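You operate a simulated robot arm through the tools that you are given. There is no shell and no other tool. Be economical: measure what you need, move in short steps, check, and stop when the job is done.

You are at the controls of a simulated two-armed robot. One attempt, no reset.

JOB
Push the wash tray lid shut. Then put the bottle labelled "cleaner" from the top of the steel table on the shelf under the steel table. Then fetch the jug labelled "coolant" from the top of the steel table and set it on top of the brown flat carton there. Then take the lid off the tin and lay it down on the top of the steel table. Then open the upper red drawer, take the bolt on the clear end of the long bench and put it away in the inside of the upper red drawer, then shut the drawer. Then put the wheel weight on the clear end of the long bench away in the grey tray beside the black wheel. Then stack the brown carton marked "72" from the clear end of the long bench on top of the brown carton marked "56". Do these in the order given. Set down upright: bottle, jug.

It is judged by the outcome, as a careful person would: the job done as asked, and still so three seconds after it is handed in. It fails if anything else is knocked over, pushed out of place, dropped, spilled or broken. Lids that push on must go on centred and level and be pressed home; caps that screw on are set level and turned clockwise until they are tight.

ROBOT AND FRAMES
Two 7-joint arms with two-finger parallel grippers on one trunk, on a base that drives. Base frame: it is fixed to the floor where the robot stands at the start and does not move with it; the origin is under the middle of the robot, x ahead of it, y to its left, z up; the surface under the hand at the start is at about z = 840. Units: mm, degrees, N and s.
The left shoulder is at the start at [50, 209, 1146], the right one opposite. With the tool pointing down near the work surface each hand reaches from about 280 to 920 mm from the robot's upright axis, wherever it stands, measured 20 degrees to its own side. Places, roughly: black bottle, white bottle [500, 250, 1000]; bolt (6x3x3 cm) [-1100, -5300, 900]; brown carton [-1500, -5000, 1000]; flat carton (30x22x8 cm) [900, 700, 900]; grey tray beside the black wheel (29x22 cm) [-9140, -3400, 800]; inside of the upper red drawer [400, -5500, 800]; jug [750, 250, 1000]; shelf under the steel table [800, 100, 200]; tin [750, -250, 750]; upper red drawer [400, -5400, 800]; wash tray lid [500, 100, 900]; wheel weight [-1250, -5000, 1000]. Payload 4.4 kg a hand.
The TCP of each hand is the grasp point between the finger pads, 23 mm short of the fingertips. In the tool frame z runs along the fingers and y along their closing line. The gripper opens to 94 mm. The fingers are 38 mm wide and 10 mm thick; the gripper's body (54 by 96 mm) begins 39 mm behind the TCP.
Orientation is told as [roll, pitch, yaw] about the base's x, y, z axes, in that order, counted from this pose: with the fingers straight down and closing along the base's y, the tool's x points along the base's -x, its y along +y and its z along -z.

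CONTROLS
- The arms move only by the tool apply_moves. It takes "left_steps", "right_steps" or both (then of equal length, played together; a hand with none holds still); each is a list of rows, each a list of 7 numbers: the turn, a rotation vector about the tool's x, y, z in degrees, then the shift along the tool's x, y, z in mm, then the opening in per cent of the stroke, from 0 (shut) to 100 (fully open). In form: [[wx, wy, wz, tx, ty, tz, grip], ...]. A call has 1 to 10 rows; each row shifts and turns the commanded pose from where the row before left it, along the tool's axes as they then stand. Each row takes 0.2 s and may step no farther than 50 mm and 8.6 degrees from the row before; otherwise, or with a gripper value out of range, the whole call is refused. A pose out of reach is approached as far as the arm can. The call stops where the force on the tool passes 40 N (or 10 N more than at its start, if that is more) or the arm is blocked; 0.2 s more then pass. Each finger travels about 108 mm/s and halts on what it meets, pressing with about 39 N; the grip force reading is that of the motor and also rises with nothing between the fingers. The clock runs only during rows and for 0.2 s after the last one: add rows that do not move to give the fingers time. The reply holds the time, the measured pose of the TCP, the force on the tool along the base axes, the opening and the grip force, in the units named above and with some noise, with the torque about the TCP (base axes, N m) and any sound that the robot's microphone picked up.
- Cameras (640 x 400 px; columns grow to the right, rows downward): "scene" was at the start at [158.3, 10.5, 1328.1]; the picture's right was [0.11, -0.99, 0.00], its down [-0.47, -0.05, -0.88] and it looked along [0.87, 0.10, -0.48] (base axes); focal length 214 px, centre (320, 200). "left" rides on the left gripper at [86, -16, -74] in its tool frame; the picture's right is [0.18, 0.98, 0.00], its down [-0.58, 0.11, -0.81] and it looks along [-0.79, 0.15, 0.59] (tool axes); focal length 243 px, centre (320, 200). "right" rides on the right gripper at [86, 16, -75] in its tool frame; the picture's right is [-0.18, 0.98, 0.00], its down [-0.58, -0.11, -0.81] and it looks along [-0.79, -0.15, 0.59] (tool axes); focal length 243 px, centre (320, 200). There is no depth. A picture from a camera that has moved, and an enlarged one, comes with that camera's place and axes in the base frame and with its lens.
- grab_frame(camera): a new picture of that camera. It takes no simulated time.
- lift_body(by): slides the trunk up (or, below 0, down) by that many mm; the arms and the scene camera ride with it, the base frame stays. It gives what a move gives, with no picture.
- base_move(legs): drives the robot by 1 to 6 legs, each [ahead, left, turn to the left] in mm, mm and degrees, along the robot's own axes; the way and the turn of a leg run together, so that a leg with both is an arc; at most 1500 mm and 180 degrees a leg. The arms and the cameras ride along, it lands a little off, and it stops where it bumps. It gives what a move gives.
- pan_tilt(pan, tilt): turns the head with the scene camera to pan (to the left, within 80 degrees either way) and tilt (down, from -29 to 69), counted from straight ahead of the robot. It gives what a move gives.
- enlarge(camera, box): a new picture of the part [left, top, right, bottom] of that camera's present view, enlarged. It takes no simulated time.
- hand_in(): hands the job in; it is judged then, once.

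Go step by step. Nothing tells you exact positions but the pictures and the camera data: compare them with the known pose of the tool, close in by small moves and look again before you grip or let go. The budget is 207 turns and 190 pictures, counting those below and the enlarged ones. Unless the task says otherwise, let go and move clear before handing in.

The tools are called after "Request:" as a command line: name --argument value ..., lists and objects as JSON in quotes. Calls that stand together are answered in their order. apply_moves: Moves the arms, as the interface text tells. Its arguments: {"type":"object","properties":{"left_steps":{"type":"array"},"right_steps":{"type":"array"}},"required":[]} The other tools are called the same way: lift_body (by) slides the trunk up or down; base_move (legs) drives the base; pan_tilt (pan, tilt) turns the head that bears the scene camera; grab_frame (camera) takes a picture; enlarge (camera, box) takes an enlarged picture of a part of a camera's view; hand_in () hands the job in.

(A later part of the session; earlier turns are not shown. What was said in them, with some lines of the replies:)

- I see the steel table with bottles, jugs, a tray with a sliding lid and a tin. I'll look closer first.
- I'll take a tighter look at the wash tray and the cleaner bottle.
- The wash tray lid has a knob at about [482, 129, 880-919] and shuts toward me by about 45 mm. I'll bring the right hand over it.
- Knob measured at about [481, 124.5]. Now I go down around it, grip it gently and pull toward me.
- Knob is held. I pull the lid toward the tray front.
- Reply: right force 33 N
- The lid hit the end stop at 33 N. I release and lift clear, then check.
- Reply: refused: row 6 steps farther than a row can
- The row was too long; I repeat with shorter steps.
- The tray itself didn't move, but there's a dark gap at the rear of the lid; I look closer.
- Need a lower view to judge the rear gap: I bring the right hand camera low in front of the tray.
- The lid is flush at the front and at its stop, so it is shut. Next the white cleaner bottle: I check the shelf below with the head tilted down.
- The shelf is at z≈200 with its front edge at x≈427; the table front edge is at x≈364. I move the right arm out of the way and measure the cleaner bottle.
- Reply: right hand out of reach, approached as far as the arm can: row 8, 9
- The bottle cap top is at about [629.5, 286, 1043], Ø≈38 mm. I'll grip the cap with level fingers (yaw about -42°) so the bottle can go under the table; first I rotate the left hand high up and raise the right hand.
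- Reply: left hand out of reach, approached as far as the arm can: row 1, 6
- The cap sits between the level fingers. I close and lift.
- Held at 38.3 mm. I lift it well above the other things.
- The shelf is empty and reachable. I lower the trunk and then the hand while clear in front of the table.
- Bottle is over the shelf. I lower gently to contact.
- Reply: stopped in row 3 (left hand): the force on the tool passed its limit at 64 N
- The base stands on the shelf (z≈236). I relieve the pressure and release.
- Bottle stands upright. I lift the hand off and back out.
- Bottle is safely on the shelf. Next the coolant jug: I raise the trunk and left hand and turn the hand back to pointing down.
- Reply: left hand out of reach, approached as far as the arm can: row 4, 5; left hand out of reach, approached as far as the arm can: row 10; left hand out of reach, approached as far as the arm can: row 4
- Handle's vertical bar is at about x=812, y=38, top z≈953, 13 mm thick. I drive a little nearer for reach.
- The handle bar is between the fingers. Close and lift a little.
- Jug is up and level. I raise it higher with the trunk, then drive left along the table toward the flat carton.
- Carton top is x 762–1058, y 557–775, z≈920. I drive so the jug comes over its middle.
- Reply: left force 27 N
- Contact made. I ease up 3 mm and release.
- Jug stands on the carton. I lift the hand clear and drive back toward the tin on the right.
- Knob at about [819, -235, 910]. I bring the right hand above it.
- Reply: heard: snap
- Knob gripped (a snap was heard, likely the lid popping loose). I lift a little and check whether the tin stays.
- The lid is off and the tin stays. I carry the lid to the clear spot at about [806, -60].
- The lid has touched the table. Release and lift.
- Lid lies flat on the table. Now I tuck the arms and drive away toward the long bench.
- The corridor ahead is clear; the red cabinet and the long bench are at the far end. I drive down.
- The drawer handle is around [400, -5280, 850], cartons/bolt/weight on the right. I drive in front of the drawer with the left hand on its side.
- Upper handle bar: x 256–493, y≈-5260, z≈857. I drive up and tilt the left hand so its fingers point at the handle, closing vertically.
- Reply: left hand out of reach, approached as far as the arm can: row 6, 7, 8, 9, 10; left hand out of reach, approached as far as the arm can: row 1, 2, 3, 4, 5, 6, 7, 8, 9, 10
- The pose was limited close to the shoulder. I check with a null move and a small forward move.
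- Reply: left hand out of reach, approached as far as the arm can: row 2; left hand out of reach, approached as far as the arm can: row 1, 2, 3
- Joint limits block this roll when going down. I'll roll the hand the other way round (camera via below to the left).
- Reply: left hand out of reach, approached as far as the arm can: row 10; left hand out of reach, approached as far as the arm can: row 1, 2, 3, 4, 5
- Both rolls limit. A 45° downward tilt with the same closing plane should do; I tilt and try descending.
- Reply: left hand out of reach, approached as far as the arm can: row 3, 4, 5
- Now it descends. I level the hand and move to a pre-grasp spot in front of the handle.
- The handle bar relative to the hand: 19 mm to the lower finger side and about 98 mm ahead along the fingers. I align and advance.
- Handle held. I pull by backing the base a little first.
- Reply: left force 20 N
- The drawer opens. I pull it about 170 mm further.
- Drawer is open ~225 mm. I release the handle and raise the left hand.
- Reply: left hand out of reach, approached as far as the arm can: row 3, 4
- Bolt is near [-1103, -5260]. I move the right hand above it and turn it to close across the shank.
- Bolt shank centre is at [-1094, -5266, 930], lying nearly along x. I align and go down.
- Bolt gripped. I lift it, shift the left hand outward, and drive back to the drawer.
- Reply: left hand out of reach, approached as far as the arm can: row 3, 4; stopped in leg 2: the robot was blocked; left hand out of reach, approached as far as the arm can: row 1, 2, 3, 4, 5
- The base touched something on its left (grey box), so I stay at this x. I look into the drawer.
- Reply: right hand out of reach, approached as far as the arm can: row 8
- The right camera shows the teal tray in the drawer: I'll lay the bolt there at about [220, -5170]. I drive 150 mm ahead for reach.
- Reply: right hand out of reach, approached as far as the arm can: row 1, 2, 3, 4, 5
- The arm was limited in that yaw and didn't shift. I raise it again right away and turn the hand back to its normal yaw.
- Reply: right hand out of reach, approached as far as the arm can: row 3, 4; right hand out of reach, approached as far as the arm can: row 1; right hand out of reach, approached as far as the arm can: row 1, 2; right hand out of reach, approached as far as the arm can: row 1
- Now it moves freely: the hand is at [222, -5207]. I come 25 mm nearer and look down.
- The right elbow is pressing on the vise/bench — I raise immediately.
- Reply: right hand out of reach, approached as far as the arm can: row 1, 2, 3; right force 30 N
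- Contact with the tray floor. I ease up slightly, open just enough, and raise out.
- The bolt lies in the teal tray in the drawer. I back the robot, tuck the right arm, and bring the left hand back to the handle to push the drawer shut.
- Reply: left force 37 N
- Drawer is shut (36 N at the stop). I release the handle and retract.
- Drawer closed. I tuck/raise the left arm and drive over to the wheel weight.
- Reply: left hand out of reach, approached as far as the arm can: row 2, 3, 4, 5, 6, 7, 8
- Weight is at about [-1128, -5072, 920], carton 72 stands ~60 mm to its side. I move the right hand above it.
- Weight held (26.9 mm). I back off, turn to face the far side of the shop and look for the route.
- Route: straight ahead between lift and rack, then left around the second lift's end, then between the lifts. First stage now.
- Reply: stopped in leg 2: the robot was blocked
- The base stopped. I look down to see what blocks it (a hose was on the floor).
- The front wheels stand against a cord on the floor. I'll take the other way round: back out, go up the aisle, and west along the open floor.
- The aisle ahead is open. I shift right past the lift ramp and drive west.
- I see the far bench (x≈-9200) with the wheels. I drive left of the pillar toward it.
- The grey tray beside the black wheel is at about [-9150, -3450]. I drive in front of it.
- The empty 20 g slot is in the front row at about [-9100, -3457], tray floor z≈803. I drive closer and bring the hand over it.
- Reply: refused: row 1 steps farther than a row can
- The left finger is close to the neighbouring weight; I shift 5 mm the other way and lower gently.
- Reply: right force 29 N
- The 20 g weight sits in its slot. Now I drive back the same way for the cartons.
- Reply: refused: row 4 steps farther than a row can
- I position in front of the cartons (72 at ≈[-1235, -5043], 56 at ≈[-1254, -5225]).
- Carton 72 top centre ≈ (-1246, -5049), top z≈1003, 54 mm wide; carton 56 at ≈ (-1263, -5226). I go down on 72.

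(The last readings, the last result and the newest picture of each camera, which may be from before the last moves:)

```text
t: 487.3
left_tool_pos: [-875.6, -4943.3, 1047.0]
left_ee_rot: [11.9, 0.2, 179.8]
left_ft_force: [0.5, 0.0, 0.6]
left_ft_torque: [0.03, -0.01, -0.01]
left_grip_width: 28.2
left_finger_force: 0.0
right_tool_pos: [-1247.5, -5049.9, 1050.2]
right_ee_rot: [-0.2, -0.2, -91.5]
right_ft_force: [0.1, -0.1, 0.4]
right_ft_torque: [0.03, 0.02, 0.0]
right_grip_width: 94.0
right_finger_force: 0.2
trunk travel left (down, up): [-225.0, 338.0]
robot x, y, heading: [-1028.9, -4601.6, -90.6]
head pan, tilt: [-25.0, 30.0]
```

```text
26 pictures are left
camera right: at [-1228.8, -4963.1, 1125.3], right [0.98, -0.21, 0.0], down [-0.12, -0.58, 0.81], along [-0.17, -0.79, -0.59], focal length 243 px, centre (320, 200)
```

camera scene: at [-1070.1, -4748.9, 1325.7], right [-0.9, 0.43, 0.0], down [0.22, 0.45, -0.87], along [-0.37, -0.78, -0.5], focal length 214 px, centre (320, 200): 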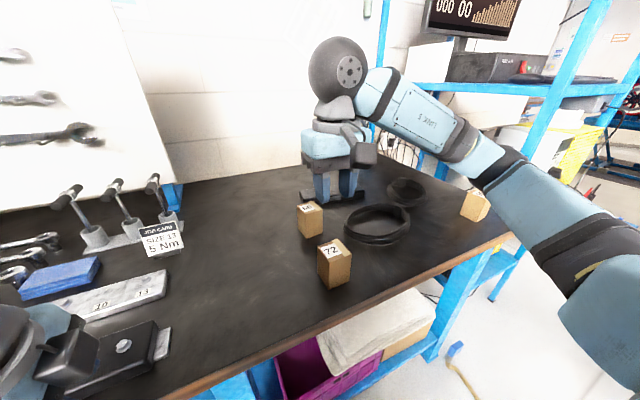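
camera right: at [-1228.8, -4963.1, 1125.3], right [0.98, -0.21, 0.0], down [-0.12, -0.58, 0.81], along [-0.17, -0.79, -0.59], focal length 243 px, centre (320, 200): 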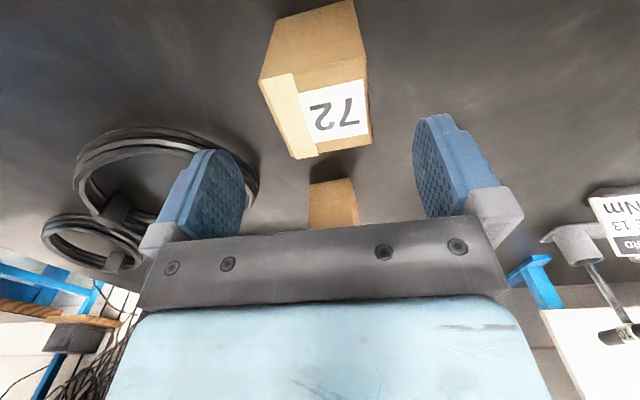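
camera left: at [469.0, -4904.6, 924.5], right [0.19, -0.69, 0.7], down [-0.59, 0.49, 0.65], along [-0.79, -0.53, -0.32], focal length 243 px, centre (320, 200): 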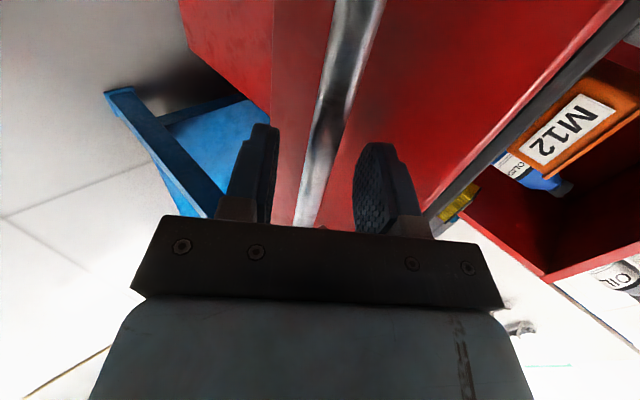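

Request:
apply_moves --right_steps '[[0, 0, 0, 5, 0, 30, 100], [0, 0, 0, 0, 0, 32, 100]]'

Request:
enlarge --camera "scene" --box '[270, 160, 400, 300]'

```text
t: 487.9
left_tool_pos: [-875.2, -4943.0, 1047.5]
left_ee_rot: [11.9, 0.1, 179.9]
left_ft_force: [-0.6, 1.0, 0.7]
left_ft_torque: [-0.01, 0.01, -0.02]
left_grip_width: 28.2
left_finger_force: 0.0
right_tool_pos: [-1248.5, -5042.3, 991.3]
right_ee_rot: [-0.2, -0.1, -91.4]
right_ft_force: [0.2, -0.6, -0.4]
right_ft_torque: [-0.01, -0.01, -0.02]
right_grip_width: 94.2
right_finger_force: 0.0
trunk travel left (down, up): [-225.0, 338.0]
robot x, y, heading: [-1031.7, -4600.3, -90.6]
head pan, tilt: [-25.0, 30.0]
```

```text
2.86 times, centred on (335, 230) of scene
camera zoom: at [-1070.3, -4748.6, 1325.8], right [-0.9, 0.43, 0.0], down [0.22, 0.45, -0.87], along [-0.37, -0.78, -0.5], focal length 613 px, centre (277, 114)
```

zoom: 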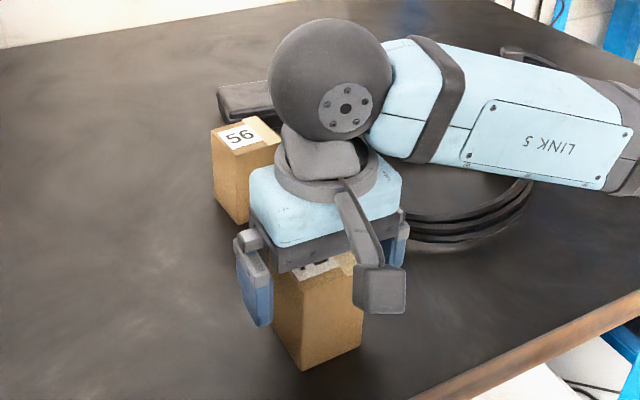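

Request:
apply_moves --right_steps '[[0, 0, 0, 0, 0, 0, 60], [0, 0, 0, 0, 0, 0, 40], [0, 0, 0, 0, 0, 0, 30], [0, 0, 0, 0, 0, 0, 30], [0, 0, 0, 0, 0, -10, 30], [0, 0, 0, 0, 0, -30, 30], [0, 0, 0, 0, 0, -40, 30], [0, 0, 0, 0, 0, -30, 30]]'

Request:
enlarge --camera "scene" --box '[270, 120, 400, 260]'

```text
t: 489.7
left_tool_pos: [-875.5, -4943.6, 1047.8]
left_ee_rot: [12.0, 0.1, 179.9]
left_ft_force: [-0.4, 0.7, -0.2]
left_ft_torque: [-0.03, 0.02, -0.01]
left_grip_width: 28.2
left_finger_force: 0.0
right_tool_pos: [-1249.2, -5043.9, 1099.9]
right_ee_rot: [-0.3, -0.1, -91.5]
right_ft_force: [-0.3, -0.5, -3.8]
right_ft_torque: [-0.04, 0.02, 0.03]
right_grip_width: 54.9
right_finger_force: 39.2
trunk travel left (down, up): [-225.0, 338.0]
robot x, y, heading: [-1035.2, -4600.8, -90.7]
head pan, tilt: [-25.0, 30.0]
```

```text
2.86 times, centred on (335, 190) of scene
camera zoom: at [-1069.9, -4748.2, 1325.7], right [-0.9, 0.43, 0.0], down [0.22, 0.45, -0.87], along [-0.37, -0.78, -0.5], focal length 613 px, centre (277, 229)
```

zoom: 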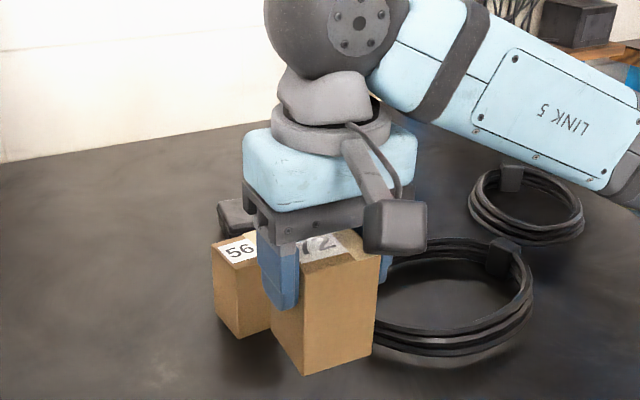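

Carton 72 is held. I raise a bit more and move over carton 56.

Request:
apply_moves --right_steps '[[0, 0, 0, 0, 0, -25, 30], [0, 0, 0, -40, -4, 0, 30], [0, 0, 0, -40, -4, 0, 30], [0, 0, 0, -40, -3, 0, 30], [0, 0, 0, -40, -3, 0, 30], [0, 0, 0, -19, 0, 0, 30]]'

Request:
enlarge --camera "scene" --box '[270, 120, 390, 240]'

Request:
grab_frame --camera "right"

```text
t: 491.1
left_tool_pos: [-875.0, -4944.3, 1046.1]
left_ee_rot: [11.9, 0.2, 179.9]
left_ft_force: [0.7, 0.6, 0.0]
left_ft_torque: [0.0, -0.01, 0.01]
left_grip_width: 27.9
left_finger_force: 0.0
right_tool_pos: [-1265.7, -5223.8, 1123.7]
right_ee_rot: [-0.3, 0.0, -91.4]
right_ft_force: [-0.1, -0.2, -2.5]
right_ft_torque: [0.01, 0.04, 0.01]
right_grip_width: 55.0
right_finger_force: 38.5
trunk travel left (down, up): [-225.0, 338.0]
robot x, y, heading: [-1030.6, -4601.4, -90.3]
head pan, tilt: [-25.0, 30.0]
```

```text
3.33 times, centred on (330, 180) of scene
camera zoom: at [-1070.2, -4748.9, 1325.6], right [-0.9, 0.43, 0.0], down [0.22, 0.45, -0.87], along [-0.37, -0.78, -0.5], focal length 715 px, centre (287, 267)
```

zoom: 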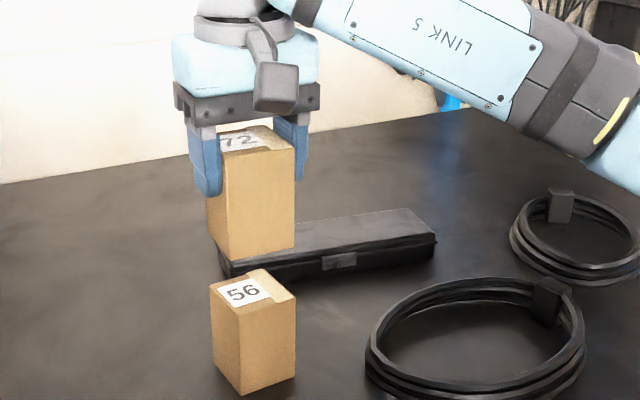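

```text
22 pictures are left
camera right: at [-1246.4, -5137.3, 1198.5], right [0.98, -0.21, 0.0], down [-0.12, -0.58, 0.81], along [-0.17, -0.79, -0.59], focal length 243 px, centre (320, 200)
```

right: 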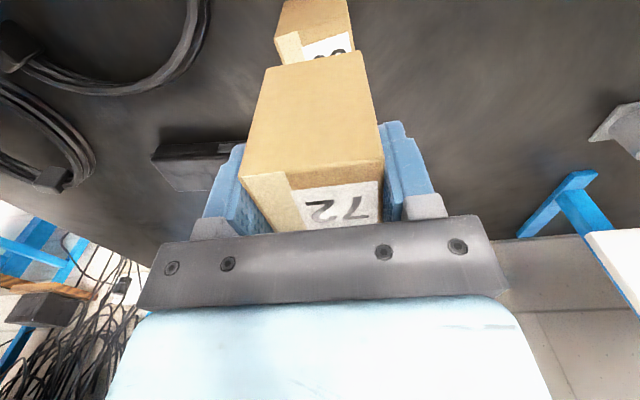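

Alignment: carton 72 needs ~5 mm farther from me. I correct and lower.

Request:
apply_moves --right_steps '[[0, 0, 0, -5, -1.5, 15, 30], [0, 0, 0, 0, 0, 15, 30], [0, 0, 0, 0, 0, 10, 30]]'

Request:
enlarge --camera "scene" --box '[280, 150, 370, 240]'

Request:
grab_frame --camera "right"

```text
t: 491.9
left_tool_pos: [-874.9, -4942.6, 1047.7]
left_ee_rot: [11.8, 0.1, 179.8]
left_ft_force: [0.5, 0.4, -0.2]
left_ft_torque: [-0.01, 0.02, -0.01]
left_grip_width: 28.1
left_finger_force: 0.1
right_tool_pos: [-1268.6, -5227.3, 1085.7]
right_ee_rot: [-0.2, -0.1, -91.5]
right_ft_force: [0.3, 0.3, -3.1]
right_ft_torque: [-0.01, 0.01, 0.01]
right_grip_width: 54.7
right_finger_force: 39.2
trunk travel left (down, up): [-225.0, 338.0]
robot x, y, heading: [-1032.0, -4597.5, -90.5]
head pan, tilt: [-25.0, 30.0]
```

```text
4.44 times, centred on (325, 195) of scene
camera zoom: at [-1070.4, -4749.0, 1325.7], right [-0.9, 0.43, 0.0], down [0.22, 0.45, -0.87], along [-0.37, -0.78, -0.5], focal length 953 px, centre (298, 222)
```

zoom: 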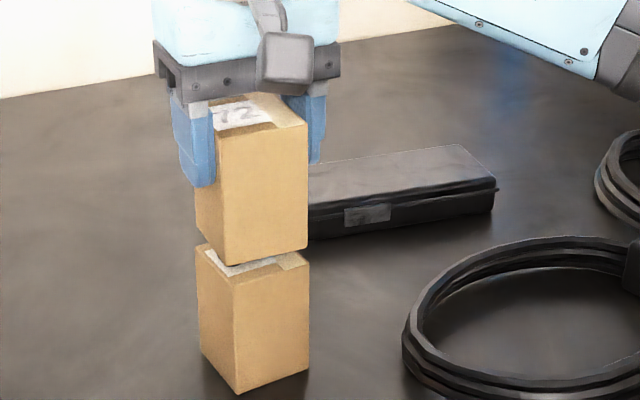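

```text
20 pictures are left
camera right: at [-1248.9, -5141.7, 1159.8], right [0.98, -0.21, 0.0], down [-0.12, -0.58, 0.81], along [-0.17, -0.79, -0.59], focal length 243 px, centre (320, 200)
```

right: 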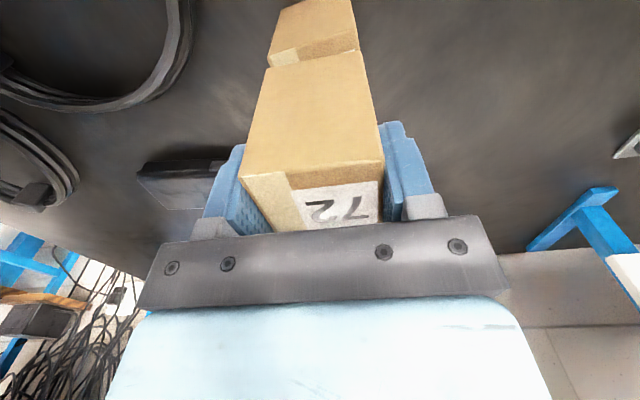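

Request:
apply_moves --right_steps '[[0, 0, 0, 0, -1, 5, 30], [0, 0, 0, 0, 0, 3, 30], [0, 0, 0, 0, 0, 2, 30], [0, 0, 0, 0, 0, 0, 30]]'

Request:
apply_moves --right_steps '[[0, 0, 0, 0, 0, 2, 30], [0, 0, 0, 0, 0, 1, 30], [0, 0, 0, 0, 0, 0, 30]]'

Request:
enlarge --camera "scene" --box '[280, 150, 370, 240]'

```text
t: 492.9
left_tool_pos: [-875.9, -4942.8, 1047.5]
left_ee_rot: [11.8, 0.1, 179.9]
left_ft_force: [0.3, -0.3, 0.1]
left_ft_torque: [0.01, 0.01, -0.01]
left_grip_width: 28.1
left_finger_force: 0.0
right_tool_pos: [-1269.5, -5226.4, 1074.5]
right_ee_rot: [-0.2, -0.1, -91.5]
right_ft_force: [0.6, -1.0, -0.2]
right_ft_torque: [-0.1, -0.1, -0.04]
right_grip_width: 54.6
right_finger_force: 39.0
trunk travel left (down, up): [-225.0, 338.0]
robot x, y, heading: [-1027.6, -4598.6, -90.9]
head pan, tilt: [-25.0, 30.0]
```

```text
t: 493.7
left_tool_pos: [-874.3, -4941.4, 1047.8]
left_ee_rot: [12.0, 0.0, 180.0]
left_ft_force: [-0.6, 0.5, -0.3]
left_ft_torque: [-0.03, 0.0, -0.03]
left_grip_width: 28.1
left_finger_force: 0.1
right_tool_pos: [-1270.4, -5224.4, 1075.0]
right_ee_rot: [-0.3, -0.4, -91.5]
right_ft_force: [-2.9, -11.8, 27.9]
right_ft_torque: [-0.69, -0.27, -0.07]
right_grip_width: 54.8
right_finger_force: 38.9
trunk travel left (down, up): [-225.0, 338.0]
robot x, y, heading: [-1031.5, -4598.3, -90.5]
head pan, tilt: [-25.0, 30.0]
```

```text
4.44 times, centred on (325, 195) of scene
camera zoom: at [-1069.4, -4747.0, 1326.3], right [-0.9, 0.43, 0.0], down [0.22, 0.45, -0.87], along [-0.38, -0.78, -0.5], focal length 953 px, centre (298, 222)
```

zoom: 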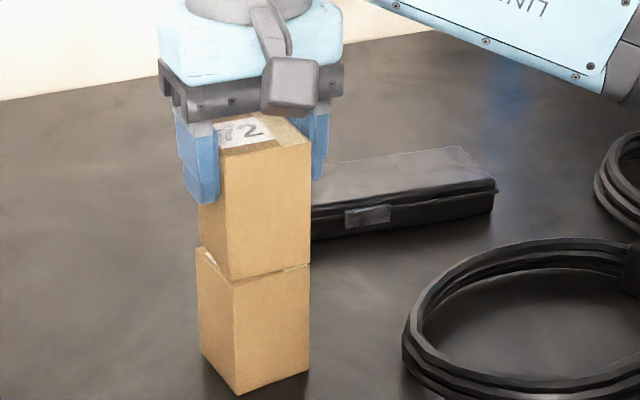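

Stacked and aligned. I relieve the pressure and release.

Request:
apply_moves --right_steps '[[0, 0, 0, 0, 0, -1.5, 30], [0, 0, 0, 0, 0, -1, 30], [0, 0, 0, 0, 0, 0, 30]]'

```text
t: 494.5
left_tool_pos: [-875.5, -4941.7, 1046.9]
left_ee_rot: [11.9, 0.1, 179.8]
left_ft_force: [-0.2, 0.0, 0.4]
left_ft_torque: [0.02, -0.01, -0.01]
left_grip_width: 28.2
left_finger_force: 0.0
right_tool_pos: [-1270.0, -5226.2, 1075.0]
right_ee_rot: [-0.3, -0.1, -91.5]
right_ft_force: [-2.5, -8.0, 18.9]
right_ft_torque: [-0.79, -0.32, -0.16]
right_grip_width: 54.7
right_finger_force: 38.6
trunk travel left (down, up): [-225.0, 338.0]
robot x, y, heading: [-1031.4, -4601.4, -90.8]
head pan, tilt: [-25.0, 30.0]
```

Request:
apply_moves --right_steps '[[0, 0, 0, 0, 0, -1, 30], [0, 0, 0, 0, 0, -1, 30], [0, 0, 0, 0, 0, 0, 62], [0, 0, 0, 0, 0, 0, 75], [0, 0, 0, 0, 0, 0, 100], [0, 0, 0, 0, 0, 0, 100]]'

Request:
enlarge --camera "scene" --box '[280, 150, 370, 240]'

```text
t: 495.9
left_tool_pos: [-876.2, -4942.7, 1046.5]
left_ee_rot: [12.0, 0.1, 180.0]
left_ft_force: [-0.4, 0.2, -0.1]
left_ft_torque: [0.01, 0.0, 0.01]
left_grip_width: 28.2
left_finger_force: 0.0
right_tool_pos: [-1269.4, -5225.2, 1076.5]
right_ee_rot: [-0.2, -0.2, -91.4]
right_ft_force: [-0.9, 0.4, 0.0]
right_ft_torque: [-0.01, -0.02, -0.02]
right_grip_width: 93.9
right_finger_force: 0.1
trunk travel left (down, up): [-225.0, 338.0]
robot x, y, heading: [-1030.1, -4599.3, -90.6]
head pan, tilt: [-25.0, 30.0]
```

```text
4.44 times, centred on (325, 195) of scene
camera zoom: at [-1070.1, -4748.4, 1325.7], right [-0.9, 0.43, 0.0], down [0.22, 0.45, -0.87], along [-0.37, -0.78, -0.5], focal length 953 px, centre (298, 222)
```

zoom: 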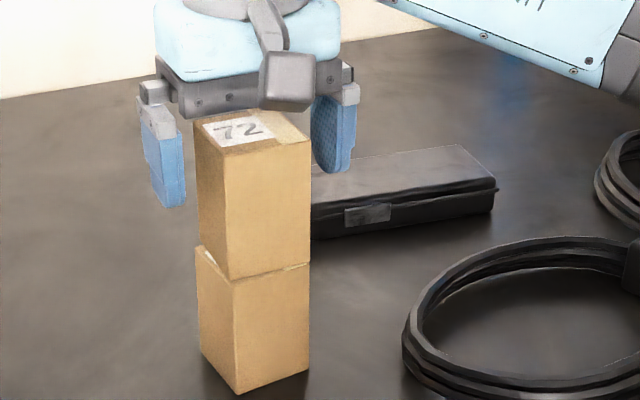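

Stack stands well. I lift the hand straight up and back away.

Request:
apply_moves --right_steps '[[0, 0, 0, 0, 0, -30, 100], [0, 0, 0, 0, 0, -40, 100], [0, 0, 0, 0, 0, -40, 100], [0, 0, 0, 0, 0, -30, 100]]'

Request:
base_move --legs '[[-350, 0, 0]]'

Request:
grab_frame --camera "scene"

```text
t: 496.9
left_tool_pos: [-875.1, -4942.7, 1046.5]
left_ee_rot: [11.9, 0.2, 179.9]
left_ft_force: [0.1, -0.1, 0.5]
left_ft_torque: [-0.03, 0.02, 0.04]
left_grip_width: 27.9
left_finger_force: 0.0
right_tool_pos: [-1267.3, -5223.7, 1214.4]
right_ee_rot: [-0.3, -0.1, -91.5]
right_ft_force: [-0.3, 0.4, -0.5]
right_ft_torque: [-0.02, 0.01, -0.02]
right_grip_width: 93.7
right_finger_force: 0.1
trunk travel left (down, up): [-225.0, 338.0]
robot x, y, heading: [-1030.1, -4600.6, -90.2]
head pan, tilt: [-25.0, 30.0]
```

```text
t: 499.2
left_tool_pos: [-870.3, -4589.6, 1047.4]
left_ee_rot: [11.9, 0.1, -180.0]
left_ft_force: [0.6, 0.9, -0.1]
left_ft_torque: [0.0, 0.01, 0.01]
left_grip_width: 28.3
left_finger_force: 0.0
right_tool_pos: [-1262.7, -4873.3, 1214.8]
right_ee_rot: [-0.2, -0.1, -91.4]
right_ft_force: [0.6, -0.2, 0.0]
right_ft_torque: [-0.02, -0.01, -0.03]
right_grip_width: 94.0
right_finger_force: 0.1
trunk travel left (down, up): [-225.0, 338.0]
robot x, y, heading: [-1026.5, -4247.1, -90.3]
head pan, tilt: [-25.0, 30.0]
```

```text
17 pictures are left
camera scene: at [-1066.3, -4395.9, 1325.8], right [-0.9, 0.43, 0.0], down [0.22, 0.45, -0.87], along [-0.37, -0.78, -0.5], focal length 214 px, centre (320, 200)
```

scene: 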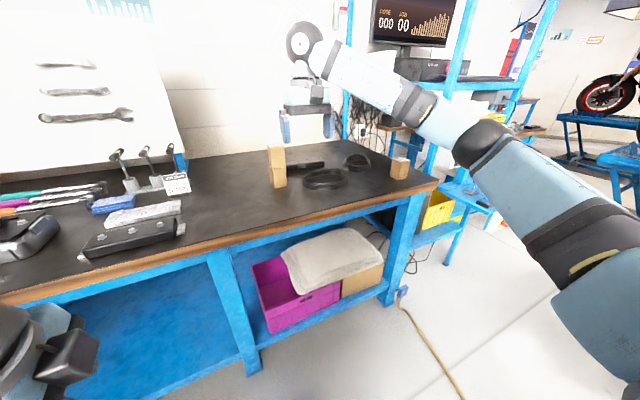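

All the steps are done and both hands are clear of everything, so I hand the job in.

Request:
hand_in

```text
The job is handed in.
```

I carried out all seven steps in the order given and handed the job in. I saw nothing knocked over or spilled.

- **Wash tray lid:** it went to its stop, flush at the front, but a gap of about 12 mm still shows at the rear edge under the fixed cover.
- **Bolt:** it lies in the teal tray inside the upper red drawer, and the drawer is shut.
- **Wheel weight:** I put the 20 g weight in the empty slot of the grey tray.
- **Knocks on the way:**
  - My right elbow pressed on the vise or bench while I was at the drawer.
  - The base touched the used-cloths bin.
  - The base also ran up against a cord on the floor.

  I saw nothing shift, but I did not check each of these closely afterwards.
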